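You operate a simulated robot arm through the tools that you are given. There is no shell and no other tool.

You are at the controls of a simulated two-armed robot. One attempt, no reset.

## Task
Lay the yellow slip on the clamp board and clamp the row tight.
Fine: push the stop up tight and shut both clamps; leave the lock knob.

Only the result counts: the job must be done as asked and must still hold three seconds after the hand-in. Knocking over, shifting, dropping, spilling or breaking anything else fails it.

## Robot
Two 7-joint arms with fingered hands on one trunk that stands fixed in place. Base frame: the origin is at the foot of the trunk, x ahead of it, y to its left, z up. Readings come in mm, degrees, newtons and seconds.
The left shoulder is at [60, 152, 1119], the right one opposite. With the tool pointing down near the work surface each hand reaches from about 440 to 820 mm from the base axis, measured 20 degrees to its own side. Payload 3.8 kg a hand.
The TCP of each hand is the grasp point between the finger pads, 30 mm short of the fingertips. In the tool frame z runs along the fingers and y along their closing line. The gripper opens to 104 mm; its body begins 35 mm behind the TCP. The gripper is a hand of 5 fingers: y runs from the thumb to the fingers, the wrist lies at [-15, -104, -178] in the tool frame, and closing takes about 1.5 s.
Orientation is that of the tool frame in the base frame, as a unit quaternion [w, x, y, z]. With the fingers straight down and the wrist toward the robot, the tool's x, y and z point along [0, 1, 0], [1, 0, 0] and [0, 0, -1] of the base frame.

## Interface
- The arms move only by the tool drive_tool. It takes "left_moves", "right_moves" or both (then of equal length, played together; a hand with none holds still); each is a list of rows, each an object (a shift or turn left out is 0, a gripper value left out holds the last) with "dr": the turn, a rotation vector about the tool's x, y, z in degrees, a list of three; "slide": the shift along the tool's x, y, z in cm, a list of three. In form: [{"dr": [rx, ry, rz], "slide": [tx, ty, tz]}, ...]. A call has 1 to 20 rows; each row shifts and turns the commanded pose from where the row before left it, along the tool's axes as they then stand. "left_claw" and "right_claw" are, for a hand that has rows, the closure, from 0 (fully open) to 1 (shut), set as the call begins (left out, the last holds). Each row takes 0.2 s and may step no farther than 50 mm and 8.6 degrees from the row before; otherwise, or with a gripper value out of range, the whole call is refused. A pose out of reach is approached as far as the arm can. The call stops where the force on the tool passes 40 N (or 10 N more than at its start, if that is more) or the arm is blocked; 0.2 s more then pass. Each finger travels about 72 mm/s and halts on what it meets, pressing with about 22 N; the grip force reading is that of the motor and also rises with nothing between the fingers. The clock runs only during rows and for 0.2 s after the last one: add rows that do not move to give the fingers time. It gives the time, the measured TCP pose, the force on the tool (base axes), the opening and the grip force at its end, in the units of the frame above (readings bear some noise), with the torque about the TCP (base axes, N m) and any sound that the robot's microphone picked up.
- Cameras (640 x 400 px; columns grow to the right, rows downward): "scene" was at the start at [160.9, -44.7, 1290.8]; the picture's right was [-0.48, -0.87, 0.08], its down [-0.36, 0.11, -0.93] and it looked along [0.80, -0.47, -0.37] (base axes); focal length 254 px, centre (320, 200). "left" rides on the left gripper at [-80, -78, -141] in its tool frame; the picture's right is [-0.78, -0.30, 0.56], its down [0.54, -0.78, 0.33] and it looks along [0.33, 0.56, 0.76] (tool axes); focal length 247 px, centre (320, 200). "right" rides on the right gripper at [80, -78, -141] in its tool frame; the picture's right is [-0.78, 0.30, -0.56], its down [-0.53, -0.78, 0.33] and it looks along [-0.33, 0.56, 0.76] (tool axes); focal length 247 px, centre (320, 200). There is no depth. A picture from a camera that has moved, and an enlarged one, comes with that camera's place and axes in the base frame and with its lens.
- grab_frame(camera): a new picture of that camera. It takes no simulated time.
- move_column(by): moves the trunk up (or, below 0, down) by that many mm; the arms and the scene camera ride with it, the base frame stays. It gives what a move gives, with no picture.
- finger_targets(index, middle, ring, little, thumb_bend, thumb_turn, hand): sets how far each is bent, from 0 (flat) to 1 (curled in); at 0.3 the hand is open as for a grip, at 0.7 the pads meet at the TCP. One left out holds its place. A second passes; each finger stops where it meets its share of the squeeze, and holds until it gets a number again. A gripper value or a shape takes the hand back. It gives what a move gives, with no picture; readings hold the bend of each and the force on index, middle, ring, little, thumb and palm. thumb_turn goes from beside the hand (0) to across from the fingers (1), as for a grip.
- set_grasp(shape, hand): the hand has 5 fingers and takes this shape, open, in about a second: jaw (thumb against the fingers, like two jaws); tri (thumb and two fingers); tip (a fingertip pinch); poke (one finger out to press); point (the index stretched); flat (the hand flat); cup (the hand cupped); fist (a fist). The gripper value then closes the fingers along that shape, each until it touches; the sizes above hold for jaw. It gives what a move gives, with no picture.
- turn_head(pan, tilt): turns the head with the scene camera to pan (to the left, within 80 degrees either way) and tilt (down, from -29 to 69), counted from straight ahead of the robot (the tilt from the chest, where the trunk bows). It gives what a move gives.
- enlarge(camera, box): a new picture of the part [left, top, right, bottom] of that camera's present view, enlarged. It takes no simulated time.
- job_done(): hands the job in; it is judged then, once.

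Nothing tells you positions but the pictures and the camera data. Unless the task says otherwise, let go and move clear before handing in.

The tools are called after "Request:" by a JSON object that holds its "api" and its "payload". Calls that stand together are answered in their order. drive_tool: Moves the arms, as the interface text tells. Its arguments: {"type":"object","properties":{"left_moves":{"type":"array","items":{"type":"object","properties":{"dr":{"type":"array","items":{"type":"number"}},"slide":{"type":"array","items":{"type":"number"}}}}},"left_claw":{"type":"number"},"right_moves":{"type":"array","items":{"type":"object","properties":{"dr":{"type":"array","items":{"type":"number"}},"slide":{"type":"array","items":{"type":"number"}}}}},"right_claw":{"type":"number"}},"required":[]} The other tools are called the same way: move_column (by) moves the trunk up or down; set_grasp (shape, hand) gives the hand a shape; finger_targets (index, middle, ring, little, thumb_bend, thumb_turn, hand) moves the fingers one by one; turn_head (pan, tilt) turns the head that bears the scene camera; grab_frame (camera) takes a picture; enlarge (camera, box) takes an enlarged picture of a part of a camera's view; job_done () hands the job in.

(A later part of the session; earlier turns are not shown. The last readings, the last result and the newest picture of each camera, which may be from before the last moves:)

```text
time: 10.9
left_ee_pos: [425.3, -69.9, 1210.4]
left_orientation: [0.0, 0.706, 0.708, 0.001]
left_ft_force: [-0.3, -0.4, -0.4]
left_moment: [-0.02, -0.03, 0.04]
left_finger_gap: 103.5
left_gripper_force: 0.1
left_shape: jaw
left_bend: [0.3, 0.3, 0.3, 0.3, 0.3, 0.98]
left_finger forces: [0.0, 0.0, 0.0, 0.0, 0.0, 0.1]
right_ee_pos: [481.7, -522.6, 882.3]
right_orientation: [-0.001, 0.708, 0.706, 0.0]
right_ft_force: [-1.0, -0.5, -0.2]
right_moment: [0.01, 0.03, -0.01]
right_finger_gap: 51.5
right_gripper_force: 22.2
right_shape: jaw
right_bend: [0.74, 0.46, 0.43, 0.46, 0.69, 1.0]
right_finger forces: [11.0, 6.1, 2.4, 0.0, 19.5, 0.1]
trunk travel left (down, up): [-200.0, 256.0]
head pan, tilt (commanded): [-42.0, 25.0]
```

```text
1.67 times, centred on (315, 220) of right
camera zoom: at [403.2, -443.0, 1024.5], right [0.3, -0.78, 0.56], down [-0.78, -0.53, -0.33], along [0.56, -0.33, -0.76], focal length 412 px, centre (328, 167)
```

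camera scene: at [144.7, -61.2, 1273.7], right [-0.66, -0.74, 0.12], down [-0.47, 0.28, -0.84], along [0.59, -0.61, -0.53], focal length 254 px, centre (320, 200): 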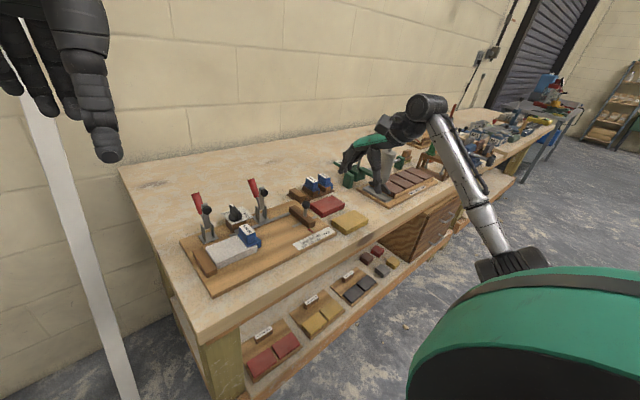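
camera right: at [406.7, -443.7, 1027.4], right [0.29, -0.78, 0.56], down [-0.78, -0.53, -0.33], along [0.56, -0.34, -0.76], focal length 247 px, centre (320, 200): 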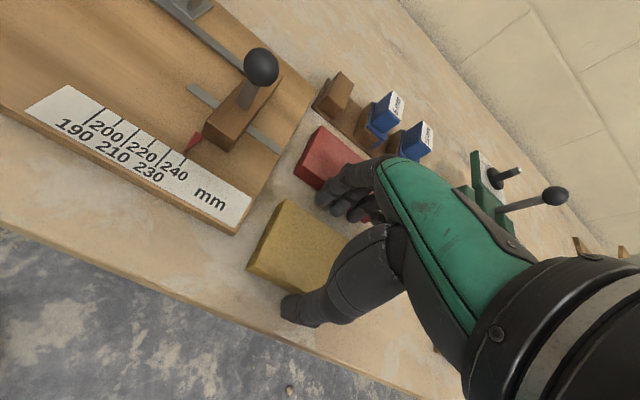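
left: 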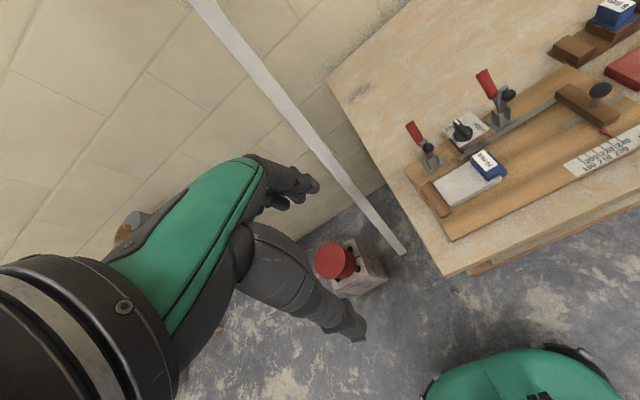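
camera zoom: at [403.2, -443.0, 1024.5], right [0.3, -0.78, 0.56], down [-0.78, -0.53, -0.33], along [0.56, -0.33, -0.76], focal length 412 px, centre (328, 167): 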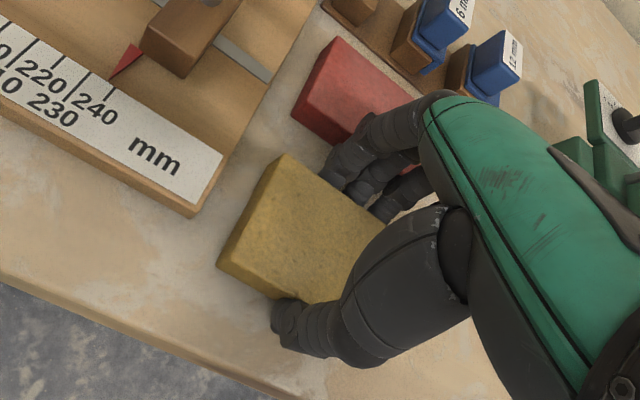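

The slip is held at about 20 N between the thumb and three fingers. I'll lift it clear and check how it hangs.

Request:
{"api": "drive_tool", "payload": {"right_moves": [{"slide": [0, 0, -0.5]}, {"slide": [0, 0, -1]}, {"slide": [0, 0, -1.5]}, {"slide": [0, 0, -2]}, {"slide": [0, 0, -2]}, {}]}}

Request:
{"api": "enlarge", "payload": {"camera": "scene", "box": [305, 150, 395, 240]}}

Request:
{"api": "grab_frame", "payload": {"camera": "right"}}

```text
time: 12.3
left_ee_pos: [425.6, -69.9, 1210.7]
left_orientation: [0.001, 0.707, 0.708, 0.0]
left_ft_force: [0.8, -0.4, 0.7]
left_moment: [-0.06, 0.0, 0.02]
left_finger_gap: 103.5
left_gripper_force: 0.0
left_shape: jaw
left_bend: [0.3, 0.3, 0.3, 0.3, 0.3, 0.98]
left_finger forces: [0.0, 0.0, 0.0, 0.0, 0.1, 0.0]
right_ee_pos: [481.5, -521.1, 952.7]
right_orientation: [0.0, 0.708, 0.707, -0.001]
right_ft_force: [-0.4, -0.4, -2.0]
right_moment: [-0.01, 0.0, 0.03]
right_finger_gap: 51.3
right_gripper_force: 21.8
right_shape: jaw
right_bend: [0.74, 0.46, 0.43, 0.46, 0.69, 1.0]
right_finger forces: [11.0, 6.2, 2.5, 0.0, 19.7, 0.0]
trunk travel left (down, up): [-200.0, 256.0]
head pan, tilt (commanded): [-42.0, 25.0]
```

```text
4.44 times, centred on (350, 195) of scene
camera zoom: at [144.9, -61.5, 1273.6], right [-0.66, -0.74, 0.12], down [-0.47, 0.28, -0.84], along [0.59, -0.61, -0.53], focal length 1127 px, centre (187, 222)
```

zoom: 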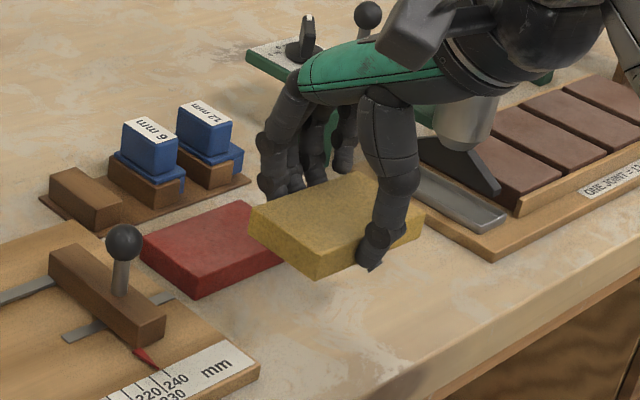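

```text
taken
camera right: at [403.2, -441.2, 1095.4], right [0.3, -0.78, 0.56], down [-0.78, -0.53, -0.33], along [0.55, -0.33, -0.76], focal length 247 px, centre (320, 200)
```

right: 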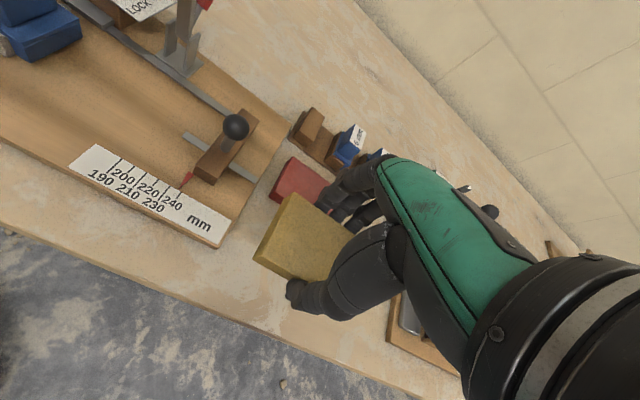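

The slip is level and secure. I'll raise it above the stop's ball and carry it over the space between spacer and stop, nearer the board's front so the fingers stay clear of the rear clamp.

Request:
{"api": "drive_tool", "payload": {"right_moves": [{"slide": [0, 0, -2.4]}, {"slide": [0, 0, -2.4]}, {"slide": [2.3, 0.3, 0]}, {"slide": [2.3, 0.3, 0]}, {"slide": [2.3, 0.3, 0]}, {"slide": [2.4, 0.3, 0]}, {"slide": [2.4, 0.4, 0]}, {"slide": [2.4, 0.4, 0]}, {"slide": [2.3, 0.3, 0]}, {"slide": [2.3, 0.4, 0]}, {}]}}

Request:
{"api": "turn_head", "payload": {"pan": -32, "tilt": 28}}

Request:
{"api": "grab_frame", "payload": {"camera": "scene"}}

Request:
{"api": "grab_frame", "payload": {"camera": "right"}}

Request:
{"api": "grab_frame", "payload": {"camera": "left"}}

```text
time: 14.8
left_ee_pos: [424.3, -70.9, 1210.6]
left_orientation: [0.0, 0.706, 0.708, 0.0]
left_ft_force: [-0.1, -0.4, 0.0]
left_moment: [0.02, 0.01, -0.01]
left_finger_gap: 103.5
left_gripper_force: 0.0
left_shape: jaw
left_bend: [0.3, 0.3, 0.3, 0.3, 0.3, 0.98]
left_finger forces: [0.1, 0.1, 0.0, 0.1, 0.1, 0.0]
right_ee_pos: [509.6, -335.3, 1002.3]
right_orientation: [0.0, 0.707, 0.707, 0.0]
right_ft_force: [-0.5, -0.2, -2.1]
right_moment: [-0.01, 0.02, 0.0]
right_finger_gap: 51.1
right_gripper_force: 22.2
right_shape: jaw
right_bend: [0.74, 0.46, 0.43, 0.46, 0.69, 1.0]
right_finger forces: [11.0, 6.0, 2.5, 0.0, 19.5, 0.0]
trunk travel left (down, up): [-200.0, 256.0]
head pan, tilt (commanded): [-42.0, 25.0]
```

```text
time: 15.5
left_ee_pos: [425.1, -70.2, 1210.5]
left_orientation: [0.0, 0.706, 0.708, 0.0]
left_ft_force: [0.2, -0.2, 0.1]
left_moment: [-0.01, 0.0, -0.01]
left_finger_gap: 103.5
left_gripper_force: 0.1
left_shape: jaw
left_bend: [0.3, 0.3, 0.3, 0.3, 0.3, 0.98]
left_finger forces: [0.0, 0.1, 0.0, 0.0, 0.1, 0.0]
right_ee_pos: [508.1, -335.8, 1001.6]
right_orientation: [-0.001, 0.708, 0.707, -0.001]
right_ft_force: [0.1, 0.4, -1.7]
right_moment: [0.0, 0.02, 0.02]
right_finger_gap: 51.4
right_gripper_force: 22.4
right_shape: jaw
right_bend: [0.74, 0.46, 0.43, 0.46, 0.69, 1.0]
right_finger forces: [11.0, 6.0, 2.5, 0.1, 19.6, 0.0]
trunk travel left (down, up): [-200.0, 256.0]
head pan, tilt (commanded): [-32.0, 28.0]
```

```text
taken
camera scene: at [152.8, -48.0, 1267.4], right [-0.52, -0.85, 0.09], down [-0.54, 0.25, -0.8], along [0.66, -0.47, -0.59], focal length 254 px, centre (320, 200)
```

scene: 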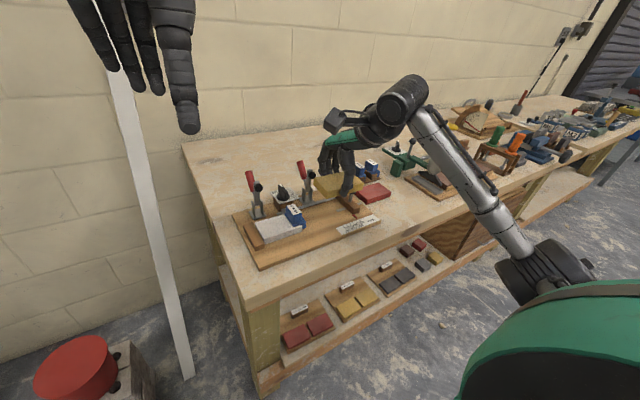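

```text
taken
camera right: at [431.1, -254.8, 1143.9], right [0.3, -0.78, 0.56], down [-0.78, -0.53, -0.33], along [0.55, -0.33, -0.76], focal length 247 px, centre (320, 200)
```

right: 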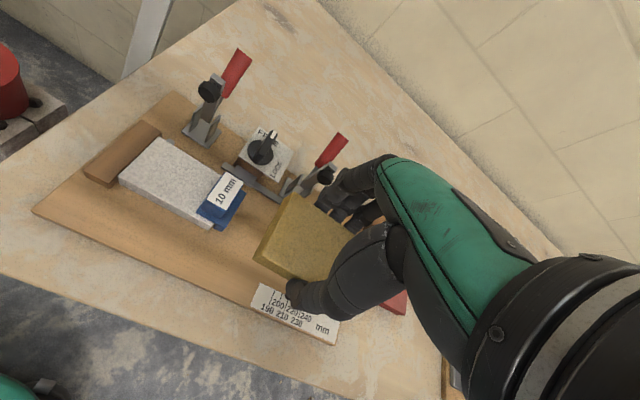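

```text
taken
camera left: at [348.1, -148.1, 1351.9], right [-0.3, -0.78, -0.56], down [-0.78, 0.53, -0.33], along [0.55, 0.33, -0.76], focal length 247 px, centre (320, 200)
```

left: 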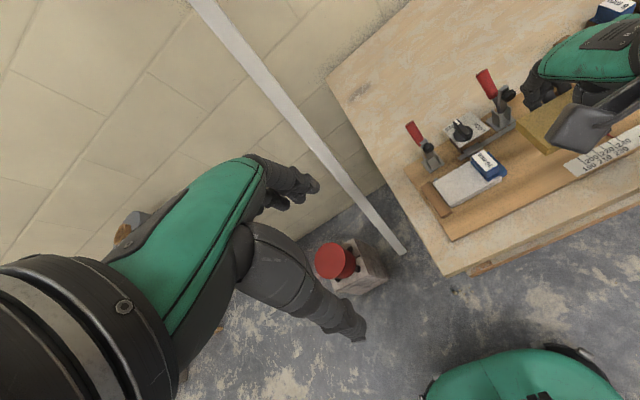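

The slip hovers above the board. I'll take zoomed views to pin down where it sits relative to the board and the rear clamp.

Request:
{"api": "enlarge", "payload": {"camera": "right", "box": [190, 110, 390, 320]}}

Request:
{"api": "enlarge", "payload": {"camera": "left", "box": [470, 50, 640, 190]}}

Request:
{"api": "enlarge", "payload": {"camera": "scene", "box": [230, 120, 400, 270]}}

```text
1.90 times, centred on (290, 215) of right
camera zoom: at [431.1, -254.8, 1143.9], right [0.3, -0.78, 0.56], down [-0.78, -0.53, -0.33], along [0.55, -0.33, -0.76], focal length 470 px, centre (377, 171)
```

zoom: 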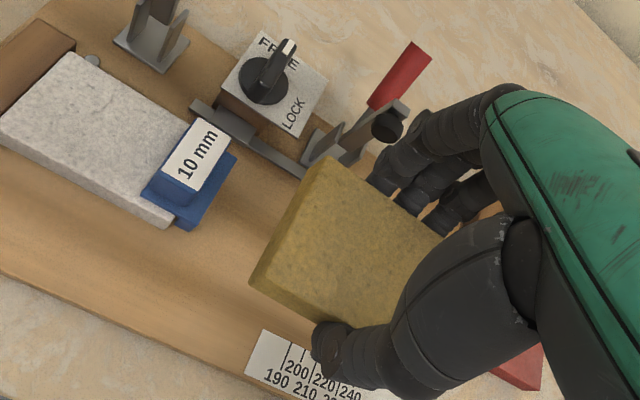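

```text
2.86 times, centred on (555, 120) of left
camera zoom: at [348.1, -148.1, 1351.9], right [-0.3, -0.78, -0.56], down [-0.78, 0.53, -0.33], along [0.55, 0.33, -0.76], focal length 706 px, centre (-351, 429)
```

zoom: 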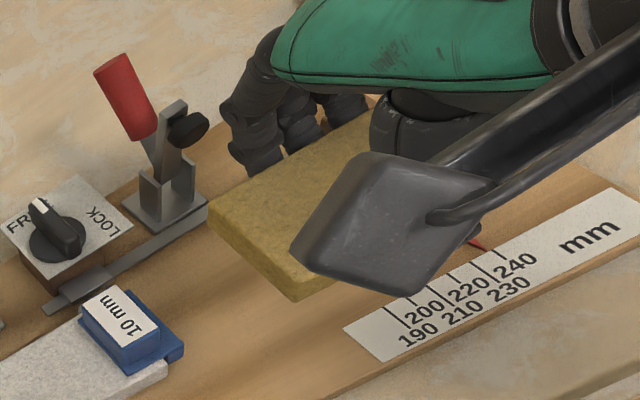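

```text
2.67 times, centred on (315, 195) of scene
camera zoom: at [152.8, -48.0, 1267.4], right [-0.52, -0.85, 0.09], down [-0.54, 0.25, -0.8], along [0.66, -0.47, -0.59], focal length 676 px, centre (333, 213)
```

zoom: 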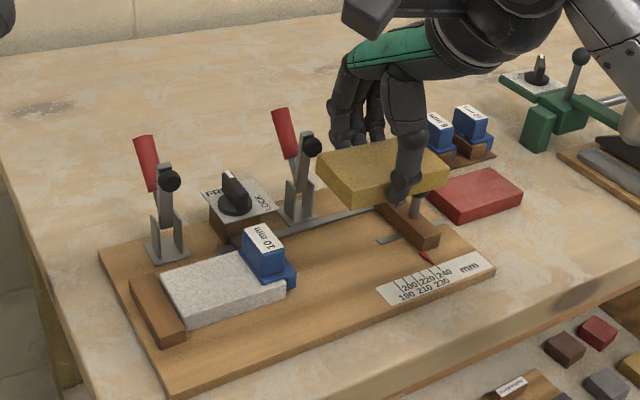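

The slip centre is about 4 mm ahead of and 11 mm right of the TCP, with its underside about 40 mm below. I'll lower it toward the board at y≈-347, then ease down until it touches.

Request:
{"api": "drive_tool", "payload": {"right_moves": [{"slide": [0, 0.35, 1.5]}, {"slide": [0, 0, 2]}, {"slide": [0, 0, 2]}, {"slide": [0, 0, 2]}, {"slide": [0, 0, 1.5]}, {"slide": [0, 0, 0.5]}, {}]}}

Request:
{"api": "enlarge", "payload": {"camera": "right", "box": [190, 110, 390, 320]}}

Request:
{"api": "enlarge", "payload": {"camera": "left", "box": [470, 50, 640, 190]}}

Request:
{"api": "enlarge", "payload": {"camera": "scene", "box": [260, 140, 390, 260]}}

```text
time: 17.1
left_ee_pos: [426.1, -68.9, 1210.8]
left_orientation: [0.0, 0.707, 0.707, 0.0]
left_ft_force: [-0.3, 0.2, 0.3]
left_moment: [-0.04, 0.0, 0.04]
left_finger_gap: 103.5
left_gripper_force: 0.1
left_shape: jaw
left_bend: [0.3, 0.3, 0.3, 0.3, 0.3, 0.98]
left_finger forces: [0.0, 0.0, 0.0, 0.0, 0.0, 0.0]
right_ee_pos: [512.5, -336.5, 904.9]
right_orientation: [0.001, 0.707, 0.707, -0.001]
right_ft_force: [0.6, 0.3, -1.5]
right_moment: [0.05, -0.02, -0.02]
right_finger_gap: 51.2
right_gripper_force: 21.7
right_shape: jaw
right_bend: [0.74, 0.46, 0.43, 0.46, 0.69, 1.0]
right_finger forces: [10.9, 6.1, 2.5, 0.1, 19.5, 0.1]
trunk travel left (down, up): [-200.0, 256.0]
head pan, tilt (commanded): [-32.0, 28.0]
```

```text
1.90 times, centred on (290, 215) of right
camera zoom: at [435.0, -256.2, 1046.6], right [0.3, -0.78, 0.56], down [-0.78, -0.53, -0.33], along [0.56, -0.33, -0.76], focal length 470 px, centre (377, 171)
```

zoom: 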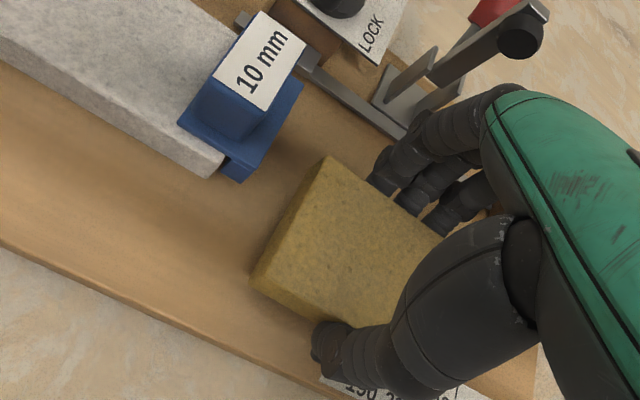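

```text
2.86 times, centred on (555, 120) of left
camera zoom: at [348.1, -148.1, 1351.9], right [-0.3, -0.78, -0.56], down [-0.78, 0.53, -0.33], along [0.55, 0.33, -0.76], focal length 706 px, centre (-351, 429)
```

zoom: 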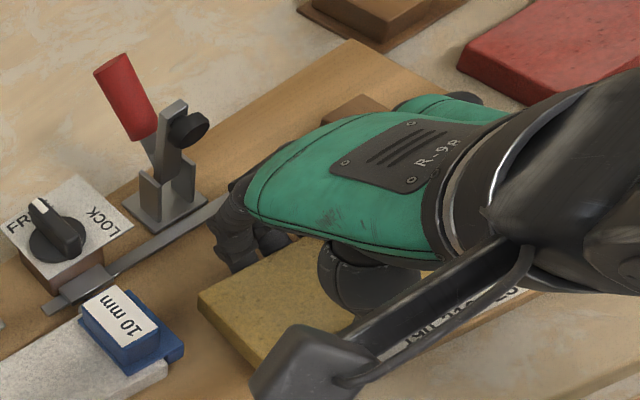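

```text
3.33 times, centred on (325, 200) of scene
camera zoom: at [152.8, -47.9, 1267.4], right [-0.52, -0.85, 0.09], down [-0.54, 0.25, -0.8], along [0.66, -0.47, -0.59], focal length 845 px, centre (303, 200)
```

zoom: 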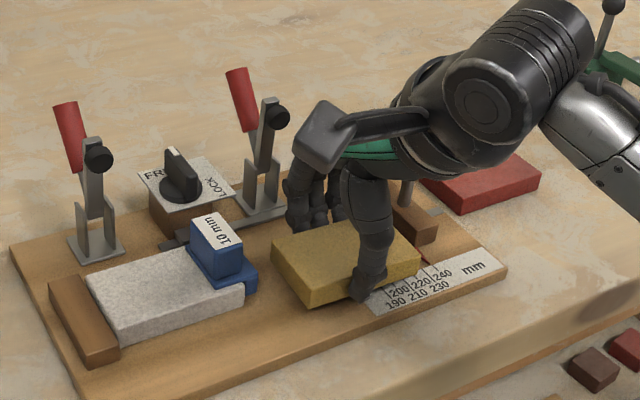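

The slip sits about 7 mm above the board with clear space on each side. I'll ease it down.

Request:
{"api": "drive_tool", "payload": {"right_moves": [{"slide": [0, 0, 0.25]}, {"slide": [0, 0, 0.25]}, {}]}}

```text
time: 17.9
left_ee_pos: [426.8, -68.7, 1209.8]
left_orientation: [0.0, 0.706, 0.708, 0.0]
left_ft_force: [-0.5, -0.4, 0.3]
left_moment: [-0.02, -0.02, 0.0]
left_finger_gap: 103.3
left_gripper_force: 0.2
left_shape: jaw
left_bend: [0.3, 0.3, 0.3, 0.3, 0.3, 0.98]
left_finger forces: [0.1, 0.0, 0.0, 0.1, 0.0, 0.1]
right_ee_pos: [512.1, -335.4, 899.0]
right_orientation: [0.0, 0.707, 0.707, 0.0]
right_ft_force: [-0.3, 0.1, -1.8]
right_moment: [0.02, 0.02, 0.01]
right_finger_gap: 51.3
right_gripper_force: 22.4
right_shape: jaw
right_bend: [0.74, 0.46, 0.43, 0.46, 0.69, 1.0]
right_finger forces: [11.0, 6.2, 2.5, 0.0, 19.5, 0.1]
trunk travel left (down, up): [-200.0, 256.0]
head pan, tilt (commanded): [-32.0, 28.0]
```

Request:
{"api": "drive_tool", "payload": {"right_moves": [{"slide": [0, 0, 0.2]}, {}]}}

```text
time: 18.5
left_ee_pos: [425.3, -68.7, 1210.7]
left_orientation: [0.0, 0.706, 0.708, 0.0]
left_ft_force: [-0.4, 0.0, -0.2]
left_moment: [-0.05, 0.02, 0.01]
left_finger_gap: 103.5
left_gripper_force: 0.0
left_shape: jaw
left_bend: [0.3, 0.3, 0.3, 0.3, 0.3, 0.98]
left_finger forces: [0.1, 0.0, 0.0, 0.0, 0.0, 0.1]
right_ee_pos: [511.2, -336.1, 898.2]
right_orientation: [0.0, 0.707, 0.707, 0.0]
right_ft_force: [-0.3, -0.5, -2.0]
right_moment: [0.03, 0.01, -0.01]
right_finger_gap: 51.5
right_gripper_force: 22.3
right_shape: jaw
right_bend: [0.74, 0.46, 0.43, 0.46, 0.69, 1.0]
right_finger forces: [11.0, 6.0, 2.5, 0.0, 19.5, 0.0]
trunk travel left (down, up): [-200.0, 256.0]
head pan, tilt (commanded): [-32.0, 28.0]
```

The tool still carries the slip's weight, so it has not touched yet. I'll continue 2 mm at a time.

Request:
{"api": "drive_tool", "payload": {"right_moves": [{"slide": [0, 0, 0.2]}, {}]}}

```text
time: 19.1
left_ee_pos: [425.4, -70.9, 1208.9]
left_orientation: [0.0, 0.707, 0.707, 0.0]
left_ft_force: [-1.4, 0.3, 0.9]
left_moment: [-0.02, 0.02, -0.01]
left_finger_gap: 103.6
left_gripper_force: 0.0
left_shape: jaw
left_bend: [0.3, 0.3, 0.3, 0.3, 0.3, 0.98]
left_finger forces: [0.0, 0.0, 0.1, 0.0, 0.0, 0.0]
right_ee_pos: [513.0, -334.8, 894.2]
right_orientation: [0.0, 0.707, 0.707, 0.0]
right_ft_force: [-0.1, 0.1, -2.5]
right_moment: [-0.01, 0.01, -0.03]
right_finger_gap: 51.4
right_gripper_force: 22.4
right_shape: jaw
right_bend: [0.74, 0.46, 0.43, 0.46, 0.69, 1.0]
right_finger forces: [11.0, 6.2, 2.5, 0.0, 19.5, 0.0]
trunk travel left (down, up): [-200.0, 256.0]
head pan, tilt (commanded): [-32.0, 28.0]
```

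Request:
{"api": "drive_tool", "payload": {"right_moves": [{"slide": [0, 0, 0.2]}, {}]}}

Request:
{"api": "enlarge", "payload": {"camera": "right", "box": [220, 160, 330, 290]}}

Request:
{"api": "enlarge", "payload": {"camera": "scene", "box": [300, 180, 380, 240]}}

```text
time: 19.7
left_ee_pos: [425.4, -69.0, 1210.9]
left_orientation: [0.001, 0.706, 0.708, 0.0]
left_ft_force: [0.1, -0.7, -0.2]
left_moment: [-0.03, -0.02, 0.02]
left_finger_gap: 103.4
left_gripper_force: 0.1
left_shape: jaw
left_bend: [0.3, 0.3, 0.3, 0.3, 0.3, 0.98]
left_finger forces: [0.0, 0.1, 0.1, 0.1, 0.0, 0.0]
right_ee_pos: [511.3, -335.4, 894.0]
right_orientation: [0.001, 0.707, 0.707, 0.0]
right_ft_force: [0.1, -1.0, 0.4]
right_moment: [-0.01, 0.01, -0.02]
right_finger_gap: 51.4
right_gripper_force: 22.2
right_shape: jaw
right_bend: [0.74, 0.46, 0.43, 0.46, 0.69, 1.0]
right_finger forces: [11.1, 6.2, 2.6, 0.1, 19.7, 0.0]
trunk travel left (down, up): [-200.0, 256.0]
head pan, tilt (commanded): [-32.0, 28.0]
```

```text
3.08 times, centred on (275, 225) of right
camera zoom: at [434.0, -255.5, 1036.0], right [0.3, -0.78, 0.56], down [-0.78, -0.53, -0.33], along [0.56, -0.33, -0.76], focal length 760 px, centre (458, 123)
```

zoom: 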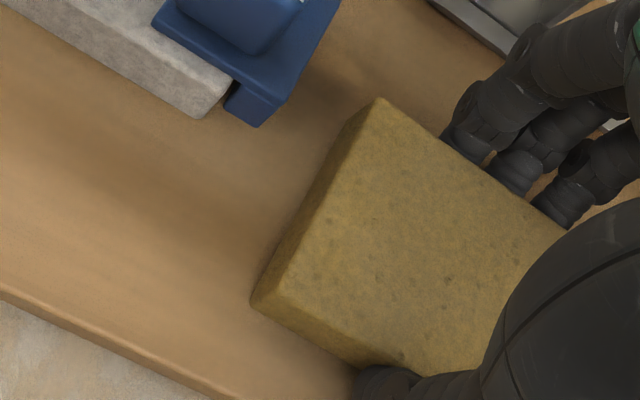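

```text
6.67 times, centred on (340, 210) of scene
camera zoom: at [152.6, -47.9, 1267.4], right [-0.52, -0.85, 0.09], down [-0.54, 0.25, -0.8], along [0.66, -0.47, -0.59], focal length 1690 px, centre (187, 133)
```

zoom: 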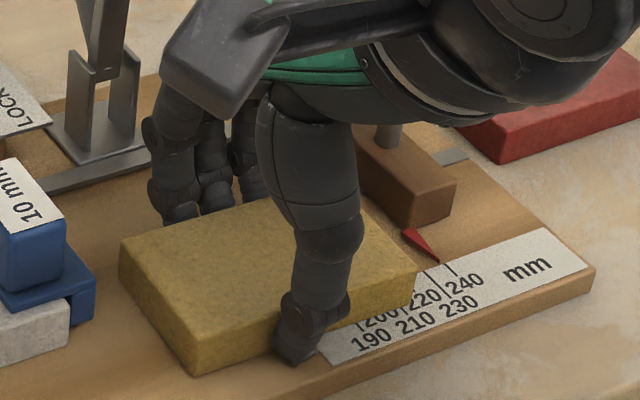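

The slip has touched down (its weight is now on the board). While still holding it I'll slide it 12 mm toward the back of the board, then open the hand just enough to release.

Request:
{"api": "drive_tool", "payload": {"right_moves": [{"slide": [0, 0.4, 0.05]}, {"slide": [0, 0.4, 0]}, {"slide": [0, 0.4, 0]}, {}]}}

Request:
{"api": "enlarge", "payload": {"camera": "scene", "box": [290, 160, 390, 240]}}

Request:
{"api": "enlarge", "payload": {"camera": "left", "box": [470, 50, 640, 190]}}

```text
time: 20.7
left_ee_pos: [424.6, -70.0, 1210.6]
left_orientation: [0.0, 0.707, 0.708, 0.0]
left_ft_force: [0.1, -0.6, -0.7]
left_moment: [0.02, -0.02, -0.03]
left_finger_gap: 103.8
left_gripper_force: 0.1
left_shape: jaw
left_bend: [0.3, 0.3, 0.3, 0.3, 0.3, 0.98]
left_finger forces: [0.0, 0.0, 0.1, 0.0, 0.1, 0.1]
right_ee_pos: [524.4, -335.7, 893.8]
right_orientation: [0.0, 0.707, 0.707, 0.0]
right_ft_force: [-0.7, -0.8, 2.4]
right_moment: [0.0, 0.01, 0.0]
right_finger_gap: 51.1
right_gripper_force: 21.9
right_shape: jaw
right_bend: [0.74, 0.46, 0.43, 0.46, 0.69, 1.0]
right_finger forces: [11.0, 5.9, 2.7, 0.0, 21.3, 0.0]
trunk travel left (down, up): [-200.0, 256.0]
head pan, tilt (commanded): [-32.0, 28.0]
```

```text
5.00 times, centred on (340, 200) of scene
camera zoom: at [151.9, -47.6, 1267.5], right [-0.52, -0.85, 0.09], down [-0.54, 0.25, -0.8], along [0.66, -0.47, -0.59], focal length 1268 px, centre (220, 200)
```

zoom: 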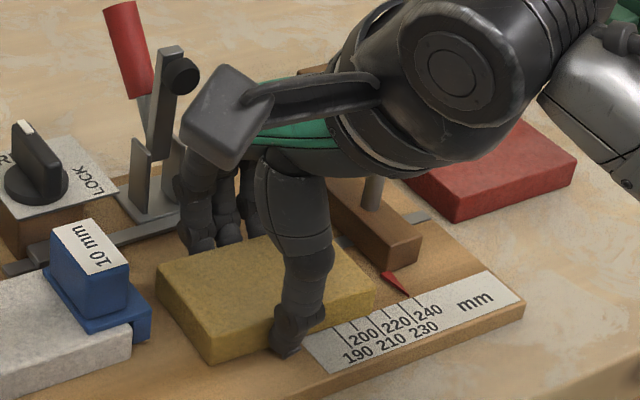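

```text
2.86 times, centred on (555, 120) of left
camera zoom: at [347.1, -147.7, 1352.3], right [-0.3, -0.78, -0.56], down [-0.78, 0.53, -0.33], along [0.56, 0.33, -0.76], focal length 706 px, centre (-351, 429)
```

zoom: 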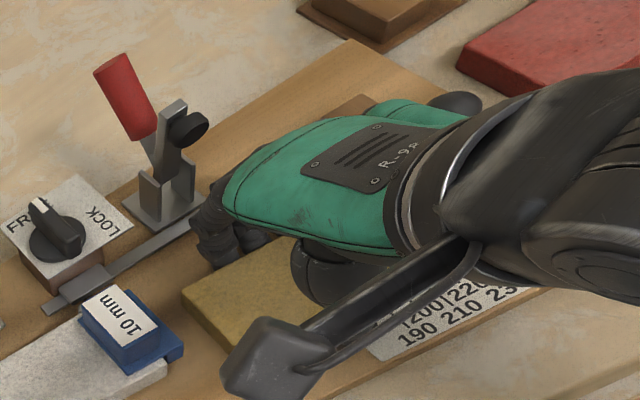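

The slip slid well and the hand is still clear of the rear clamp. I'll open slightly and rise straight up.

Request:
{"api": "drive_tool", "payload": {"right_moves": [{}, {}, {}, {}], "right_claw": 0.39}}

Request:
{"api": "enlarge", "payload": {"camera": "scene", "box": [290, 160, 390, 240]}}

Request:
{"api": "enlarge", "payload": {"camera": "right", "box": [220, 130, 370, 330]}}

```text
time: 21.7
left_ee_pos: [424.8, -69.5, 1210.2]
left_orientation: [0.0, 0.707, 0.708, -0.001]
left_ft_force: [-1.1, 0.1, -0.2]
left_moment: [-0.01, -0.02, 0.0]
left_finger_gap: 103.8
left_gripper_force: 0.1
left_shape: jaw
left_bend: [0.3, 0.3, 0.3, 0.3, 0.3, 0.98]
left_finger forces: [0.0, 0.0, 0.0, 0.0, 0.1, 0.0]
right_ee_pos: [524.9, -334.7, 893.1]
right_orientation: [0.0, 0.707, 0.707, 0.001]
right_ft_force: [-0.2, -0.1, 1.0]
right_moment: [-0.02, -0.02, 0.0]
right_finger_gap: 62.6
right_gripper_force: 0.2
right_shape: jaw
right_bend: [0.29, 0.41, 0.37, 0.41, 0.64, 1.0]
right_finger forces: [0.2, 1.0, 0.1, 0.1, 0.0, 0.0]
trunk travel left (down, up): [-200.0, 256.0]
head pan, tilt (commanded): [-32.0, 28.0]
```

```text
5.00 times, centred on (340, 200) of scene
camera zoom: at [152.4, -47.7, 1267.4], right [-0.52, -0.85, 0.09], down [-0.54, 0.25, -0.8], along [0.66, -0.47, -0.59], focal length 1268 px, centre (220, 200)
```

zoom: 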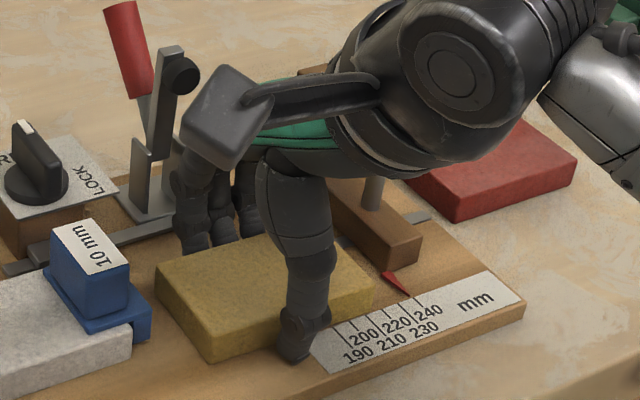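

```text
2.00 times, centred on (295, 230) of right
camera zoom: at [446.7, -255.2, 1035.3], right [0.3, -0.78, 0.56], down [-0.78, -0.53, -0.33], along [0.56, -0.33, -0.76], focal length 494 px, centre (370, 140)
```

zoom: 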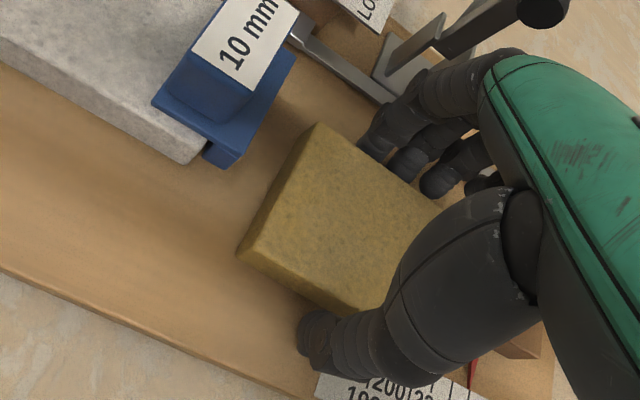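

The slip is released on the board. I'll rise until the fingertips clear the slip, back away from the clamp, and lift further.

Request:
{"api": "drive_tool", "payload": {"right_moves": [{"slide": [0, 0, -1]}, {"slide": [0, 0, -1]}, {"slide": [0, 0, -1.2]}, {"slide": [0, -1.5, -1]}, {"slide": [0, -3, -2]}, {"slide": [0, -3, -2]}, {"slide": [0, -3, -2]}, {}]}}

Request:
{"api": "grab_frame", "payload": {"camera": "right"}}

Request:
{"api": "enlarge", "payload": {"camera": "scene", "box": [230, 140, 390, 270]}}

Request:
{"api": "enlarge", "payload": {"camera": "left", "box": [430, 50, 640, 220]}}

```text
time: 23.5
left_ee_pos: [425.8, -70.2, 1209.4]
left_orientation: [0.0, 0.706, 0.708, -0.001]
left_ft_force: [-0.1, 0.2, 0.1]
left_moment: [0.02, 0.01, -0.01]
left_finger_gap: 103.6
left_gripper_force: 0.0
left_shape: jaw
left_bend: [0.3, 0.3, 0.3, 0.3, 0.3, 0.98]
left_finger forces: [0.1, 0.1, 0.0, 0.1, 0.0, 0.0]
right_ee_pos: [419.3, -334.7, 995.8]
right_orientation: [0.0, 0.707, 0.707, -0.001]
right_ft_force: [0.1, 0.0, -0.2]
right_moment: [0.03, 0.02, -0.01]
right_finger_gap: 63.0
right_gripper_force: 0.2
right_shape: jaw
right_bend: [0.29, 0.4, 0.37, 0.41, 0.64, 1.0]
right_finger forces: [0.1, 0.1, 0.1, 0.0, 0.1, 0.0]
trunk travel left (down, up): [-200.0, 256.0]
head pan, tilt (commanded): [-32.0, 28.0]
```

```text
taken
camera right: at [341.4, -255.3, 1138.1], right [0.3, -0.78, 0.56], down [-0.78, -0.53, -0.33], along [0.55, -0.33, -0.76], focal length 247 px, centre (320, 200)
```

right: 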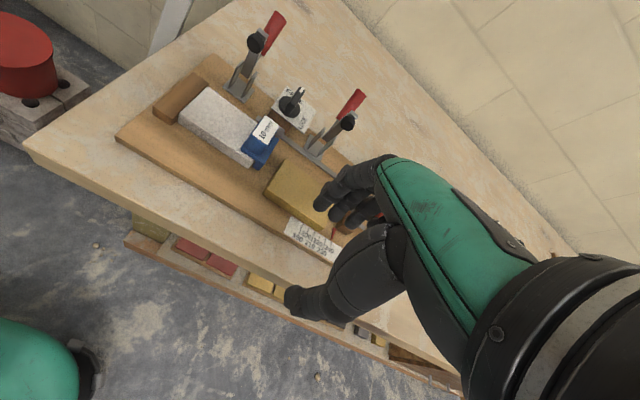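

```text
3.08 times, centred on (310, 205) of scene
camera zoom: at [152.9, -47.9, 1267.3], right [-0.52, -0.85, 0.09], down [-0.54, 0.25, -0.8], along [0.66, -0.47, -0.59], focal length 780 px, centre (351, 185)
```

zoom: 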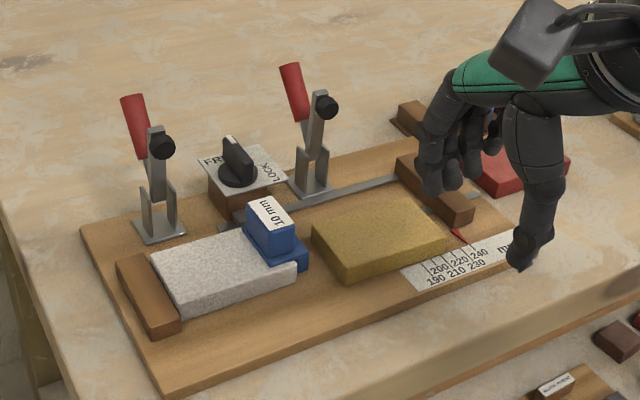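

```text
2.35 times, centred on (535, 135) of left
camera zoom: at [348.2, -148.0, 1351.9], right [-0.3, -0.78, -0.56], down [-0.78, 0.53, -0.33], along [0.55, 0.33, -0.76], focal length 581 px, centre (-186, 353)
```

zoom: 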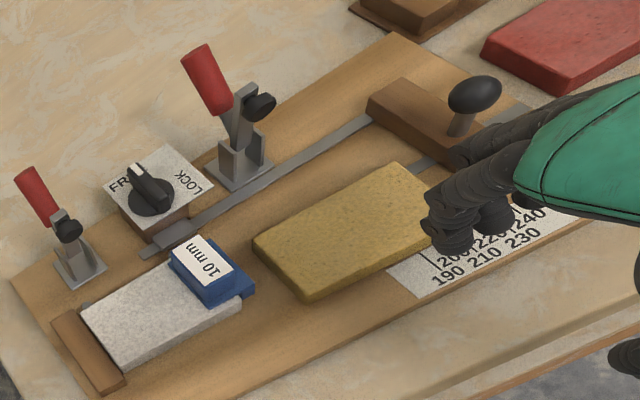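

The slip lies on the board at about x 501–555; it needs roughly 20 mm more in +x to line up with the white block and sit under the clamp pad. I'll flatten the hand to push it squarely with the backs of the fingers.

Request:
{"api": "set_grasp", "payload": {"hand": "right", "shape": "flat"}}

Request:
{"api": "enlarge", "payload": {"camera": "scene", "box": [300, 120, 430, 240]}}

Request:
{"api": "grab_frame", "payload": {"camera": "right"}}

Request:
{"api": "grab_frame", "payload": {"camera": "left"}}

```text
time: 24.4
left_ee_pos: [424.3, -69.3, 1210.5]
left_orientation: [0.0, 0.706, 0.708, 0.0]
left_ft_force: [0.7, -0.8, 0.0]
left_moment: [0.02, 0.01, -0.02]
left_finger_gap: 103.4
left_gripper_force: 0.1
left_shape: jaw
left_bend: [0.3, 0.3, 0.3, 0.3, 0.3, 0.98]
left_finger forces: [0.0, 0.1, 0.0, 0.1, 0.0, 0.0]
right_ee_pos: [418.9, -335.5, 995.2]
right_orientation: [0.0, 0.707, 0.707, 0.0]
right_ft_force: [-0.1, 0.3, 0.0]
right_moment: [0.0, 0.01, 0.0]
right_finger_gap: 95.7
right_gripper_force: 0.1
right_shape: flat
right_bend: [0.0, 0.0, 0.0, 0.0, 0.4, 0.0]
right_finger forces: [0.0, 0.1, 0.0, 0.1, 0.1, 0.0]
trunk travel left (down, up): [-200.0, 256.0]
head pan, tilt (commanded): [-32.0, 28.0]
```

```text
3.33 times, centred on (365, 180) of scene
camera zoom: at [152.5, -47.8, 1267.4], right [-0.52, -0.85, 0.09], down [-0.54, 0.25, -0.8], along [0.66, -0.47, -0.59], focal length 845 px, centre (170, 267)
```

zoom: 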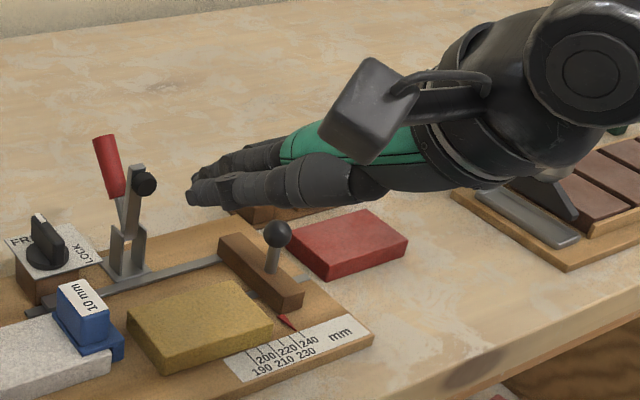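

```text
taken
camera right: at [341.4, -255.3, 1138.1], right [0.3, -0.78, 0.56], down [-0.78, -0.53, -0.33], along [0.56, -0.33, -0.76], focal length 247 px, centre (320, 200)
```

right: 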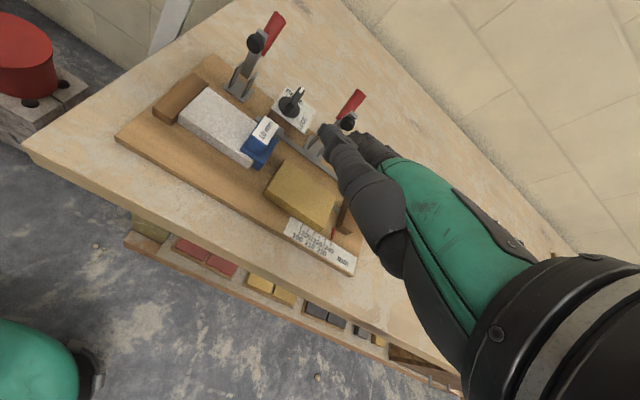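

```text
taken
camera left: at [347.7, -147.9, 1352.0], right [-0.3, -0.78, -0.56], down [-0.78, 0.53, -0.33], along [0.56, 0.33, -0.76], focal length 247 px, centre (320, 200)
```

left: 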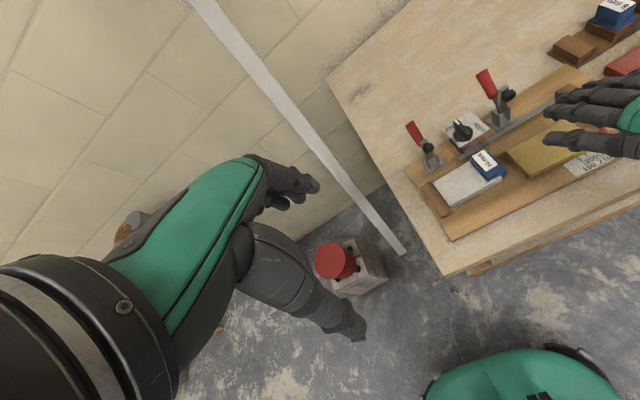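

With the hand flat the fingers point forward rather than down, so that shape won't push well. I'll go back to the jaw shape part-closed, with the fingers pointing down, and push with their backs from in front of the slip.

Request:
{"api": "set_grasp", "payload": {"hand": "right", "shape": "jaw"}}

Request:
{"api": "drive_tool", "payload": {"right_moves": [{"slide": [0, 0.5, 0]}, {"slide": [0, 0.5, 0]}, {"slide": [0, 0.5, 0]}, {}, {}, {}, {"slide": [0, 0, 2]}, {"slide": [0, 0, 2]}, {}], "right_claw": 0.5}}

Request:
{"api": "grab_frame", "payload": {"camera": "right"}}

Request:
{"api": "enlarge", "payload": {"camera": "scene", "box": [260, 140, 420, 270]}}

Request:
{"api": "enlarge", "payload": {"camera": "left", "box": [450, 50, 640, 220]}}

```text
time: 25.3
left_ee_pos: [425.2, -69.5, 1210.1]
left_orientation: [0.0, 0.707, 0.708, 0.001]
left_ft_force: [0.4, 0.7, -0.4]
left_moment: [0.01, -0.01, 0.02]
left_finger_gap: 103.6
left_gripper_force: 0.0
left_shape: jaw
left_bend: [0.3, 0.3, 0.3, 0.3, 0.3, 0.98]
left_finger forces: [0.0, 0.1, 0.0, 0.0, 0.1, 0.0]
right_ee_pos: [419.1, -336.0, 995.0]
right_orientation: [0.0, 0.707, 0.707, 0.0]
right_ft_force: [-0.3, -0.1, -0.1]
right_moment: [-0.03, 0.0, -0.01]
right_finger_gap: 103.8
right_gripper_force: 0.0
right_shape: jaw
right_bend: [0.3, 0.3, 0.3, 0.3, 0.3, 0.97]
right_finger forces: [0.0, 0.0, 0.1, 0.0, 0.0, 0.0]
trunk travel left (down, up): [-200.0, 256.0]
head pan, tilt (commanded): [-32.0, 28.0]
```

```text
time: 27.3
left_ee_pos: [423.9, -70.6, 1210.8]
left_orientation: [-0.001, 0.707, 0.707, 0.0]
left_ft_force: [-1.2, 0.2, -0.1]
left_moment: [0.0, 0.0, 0.01]
left_finger_gap: 103.8
left_gripper_force: 0.1
left_shape: jaw
left_bend: [0.3, 0.3, 0.3, 0.3, 0.3, 0.98]
left_finger forces: [0.0, 0.0, 0.0, 0.0, 0.1, 0.0]
right_ee_pos: [433.2, -334.5, 953.3]
right_orientation: [0.0, 0.707, 0.707, 0.0]
right_ft_force: [0.3, 1.0, 0.3]
right_moment: [0.01, 0.01, 0.03]
right_finger_gap: 52.3
right_gripper_force: 0.0
right_shape: jaw
right_bend: [0.74, 0.44, 0.41, 0.41, 0.69, 1.0]
right_finger forces: [0.1, 0.0, 0.1, 0.1, 0.0, 0.0]
trunk travel left (down, up): [-200.0, 256.0]
head pan, tilt (commanded): [-32.0, 28.0]
```

```text
taken
camera right: at [355.8, -255.5, 1096.2], right [0.3, -0.78, 0.56], down [-0.78, -0.53, -0.33], along [0.56, -0.33, -0.76], focal length 247 px, centre (320, 200)
```

right: 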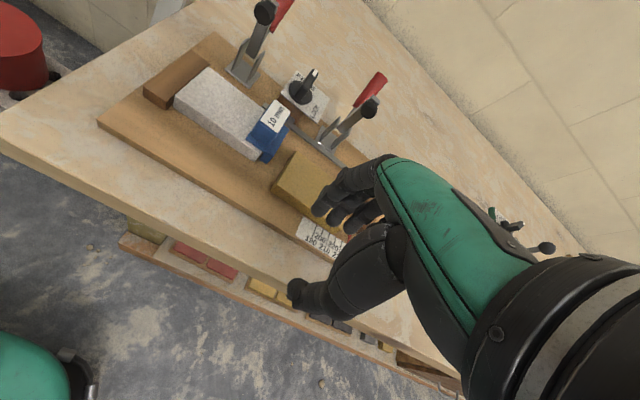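

```text
3.08 times, centred on (340, 205) of scene
camera zoom: at [152.5, -47.7, 1267.4], right [-0.52, -0.85, 0.09], down [-0.54, 0.25, -0.8], along [0.66, -0.47, -0.59], focal length 780 px, centre (258, 185)
```

zoom: 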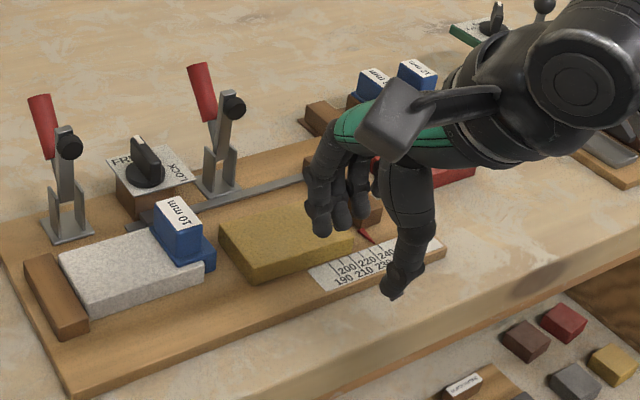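

```text
2.35 times, centred on (545, 135) of left
camera zoom: at [347.8, -147.9, 1352.0], right [-0.3, -0.78, -0.56], down [-0.78, 0.53, -0.33], along [0.56, 0.33, -0.76], focal length 581 px, centre (-209, 353)
```

zoom: 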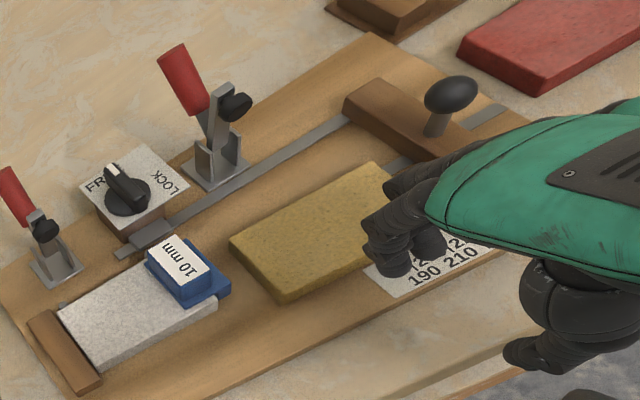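

The finger backs sit at about x=486, in front of the slip's front face at about 501. I'll lower to board height and push gently in +x.

Request:
{"api": "drive_tool", "payload": {"right_moves": [{"slide": [0, 0, 2]}, {"slide": [0, 0, 2]}, {"slide": [0, 0, 1.2]}, {}]}}

Request:
{"api": "enlarge", "payload": {"camera": "scene", "box": [260, 140, 420, 270]}}

Request:
{"api": "enlarge", "payload": {"camera": "right", "box": [200, 110, 400, 340]}}

```text
time: 28.3
left_ee_pos: [425.0, -67.7, 1210.9]
left_orientation: [-0.001, 0.707, 0.708, 0.0]
left_ft_force: [-0.6, 0.2, 0.6]
left_moment: [0.0, 0.01, 0.01]
left_finger_gap: 103.5
left_gripper_force: 0.0
left_shape: jaw
left_bend: [0.3, 0.3, 0.3, 0.3, 0.3, 0.98]
left_finger forces: [0.0, 0.0, 0.0, 0.1, 0.1, 0.1]
right_ee_pos: [433.1, -336.3, 902.5]
right_orientation: [0.001, 0.707, 0.707, -0.001]
right_ft_force: [0.1, 0.0, 0.6]
right_moment: [-0.03, 0.01, 0.02]
right_finger_gap: 52.2
right_gripper_force: 0.2
right_shape: jaw
right_bend: [0.74, 0.44, 0.41, 0.41, 0.69, 1.0]
right_finger forces: [0.0, 0.0, 0.0, 0.0, 0.0, 0.1]
trunk travel left (down, up): [-200.0, 256.0]
head pan, tilt (commanded): [-32.0, 28.0]
```

```text
3.08 times, centred on (340, 205) of scene
camera zoom: at [152.5, -47.8, 1267.4], right [-0.52, -0.85, 0.09], down [-0.54, 0.25, -0.8], along [0.66, -0.47, -0.59], focal length 780 px, centre (258, 185)
```

zoom: 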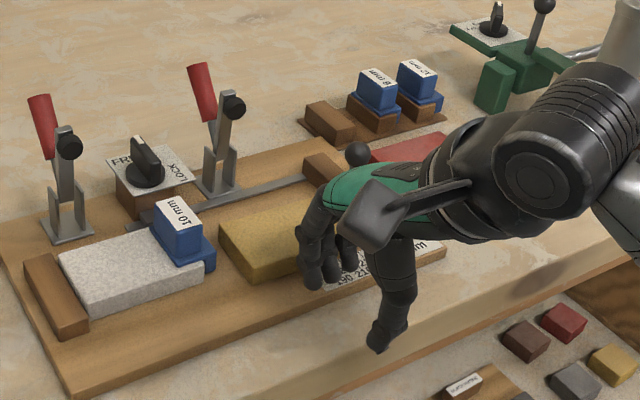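

```text
1.74 times, centred on (300, 225) of right
camera zoom: at [356.3, -256.3, 1045.1], right [0.3, -0.78, 0.56], down [-0.78, -0.53, -0.33], along [0.56, -0.33, -0.76], focal length 430 px, centre (355, 156)
```

zoom: 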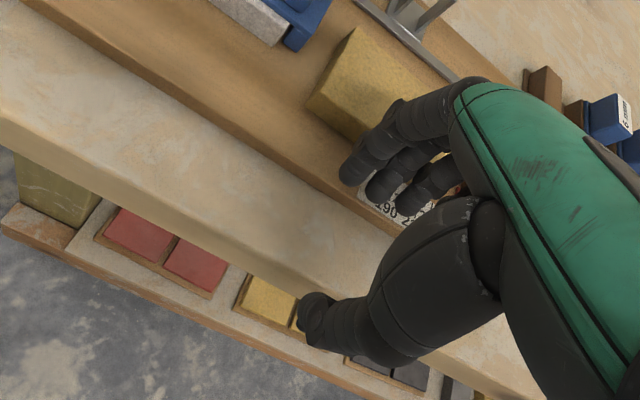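

The fingers are in front of the slip and slightly above the board. I'll drop 4 mm and push forward in small steps, watching the force.

Request:
{"api": "drive_tool", "payload": {"right_moves": [{"slide": [0, 0, 0.4]}, {"slide": [0, 0.5, 0]}, {"slide": [0, 0.5, 0]}, {"slide": [0, 0.4, 0]}, {"slide": [0, 0.4, 0]}, {"slide": [0, 0.3, 0]}, {}]}}

Request:
{"api": "enlarge", "payload": {"camera": "left", "box": [430, 50, 600, 220]}}

Request:
{"api": "enlarge", "payload": {"camera": "right", "box": [200, 80, 400, 310]}}

Request:
{"api": "enlarge", "payload": {"camera": "scene", "box": [250, 160, 370, 260]}}

```text
time: 29.9
left_ee_pos: [424.3, -68.4, 1211.0]
left_orientation: [0.0, 0.706, 0.708, 0.0]
left_ft_force: [-0.9, 0.2, -0.1]
left_moment: [-0.02, 0.0, -0.01]
left_finger_gap: 103.6
left_gripper_force: 0.0
left_shape: jaw
left_bend: [0.3, 0.3, 0.3, 0.3, 0.3, 0.98]
left_finger forces: [0.0, 0.0, 0.1, 0.1, 0.0, 0.0]
right_ee_pos: [452.7, -335.6, 900.3]
right_orientation: [0.0, 0.707, 0.707, 0.0]
right_ft_force: [-1.3, 0.3, 3.4]
right_moment: [-0.04, -0.08, -0.02]
right_finger_gap: 51.5
right_gripper_force: 0.0
right_shape: jaw
right_bend: [0.74, 0.46, 0.41, 0.41, 0.69, 1.0]
right_finger forces: [0.0, 3.5, 0.1, 0.0, 0.0, 0.1]
trunk travel left (down, up): [-200.0, 256.0]
head pan, tilt (commanded): [-32.0, 28.0]
```

```text
2.35 times, centred on (515, 135) of left
camera zoom: at [347.0, -147.7, 1352.3], right [-0.3, -0.78, -0.56], down [-0.78, 0.53, -0.33], along [0.56, 0.33, -0.76], focal length 581 px, centre (-139, 353)
```

zoom: 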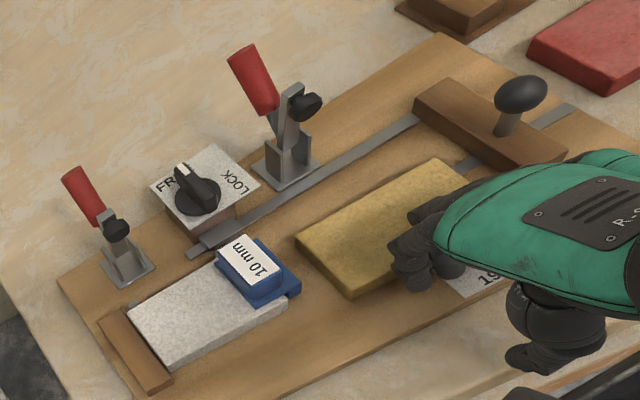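

```text
1.74 times, centred on (300, 195) of right
camera zoom: at [375.5, -255.2, 1042.2], right [0.3, -0.78, 0.56], down [-0.78, -0.53, -0.33], along [0.56, -0.33, -0.76], focal length 430 px, centre (355, 209)
```

zoom: 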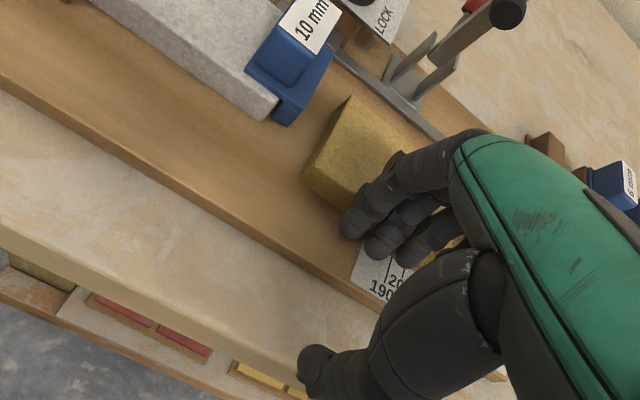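

```text
4.00 times, centred on (310, 210) of scene
camera zoom: at [151.8, -47.6, 1267.5], right [-0.52, -0.85, 0.09], down [-0.54, 0.25, -0.8], along [0.66, -0.47, -0.59], focal length 1014 px, centre (360, 160)
```

zoom: 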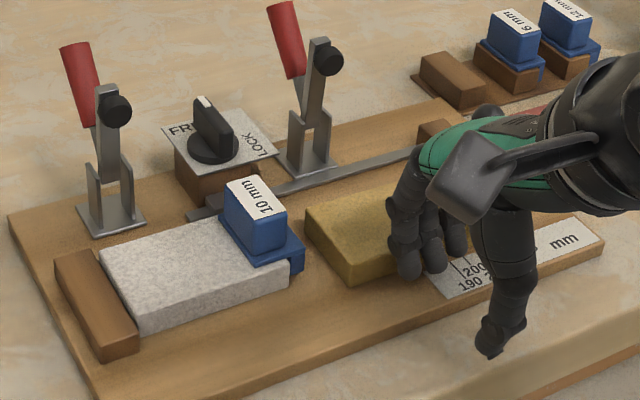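

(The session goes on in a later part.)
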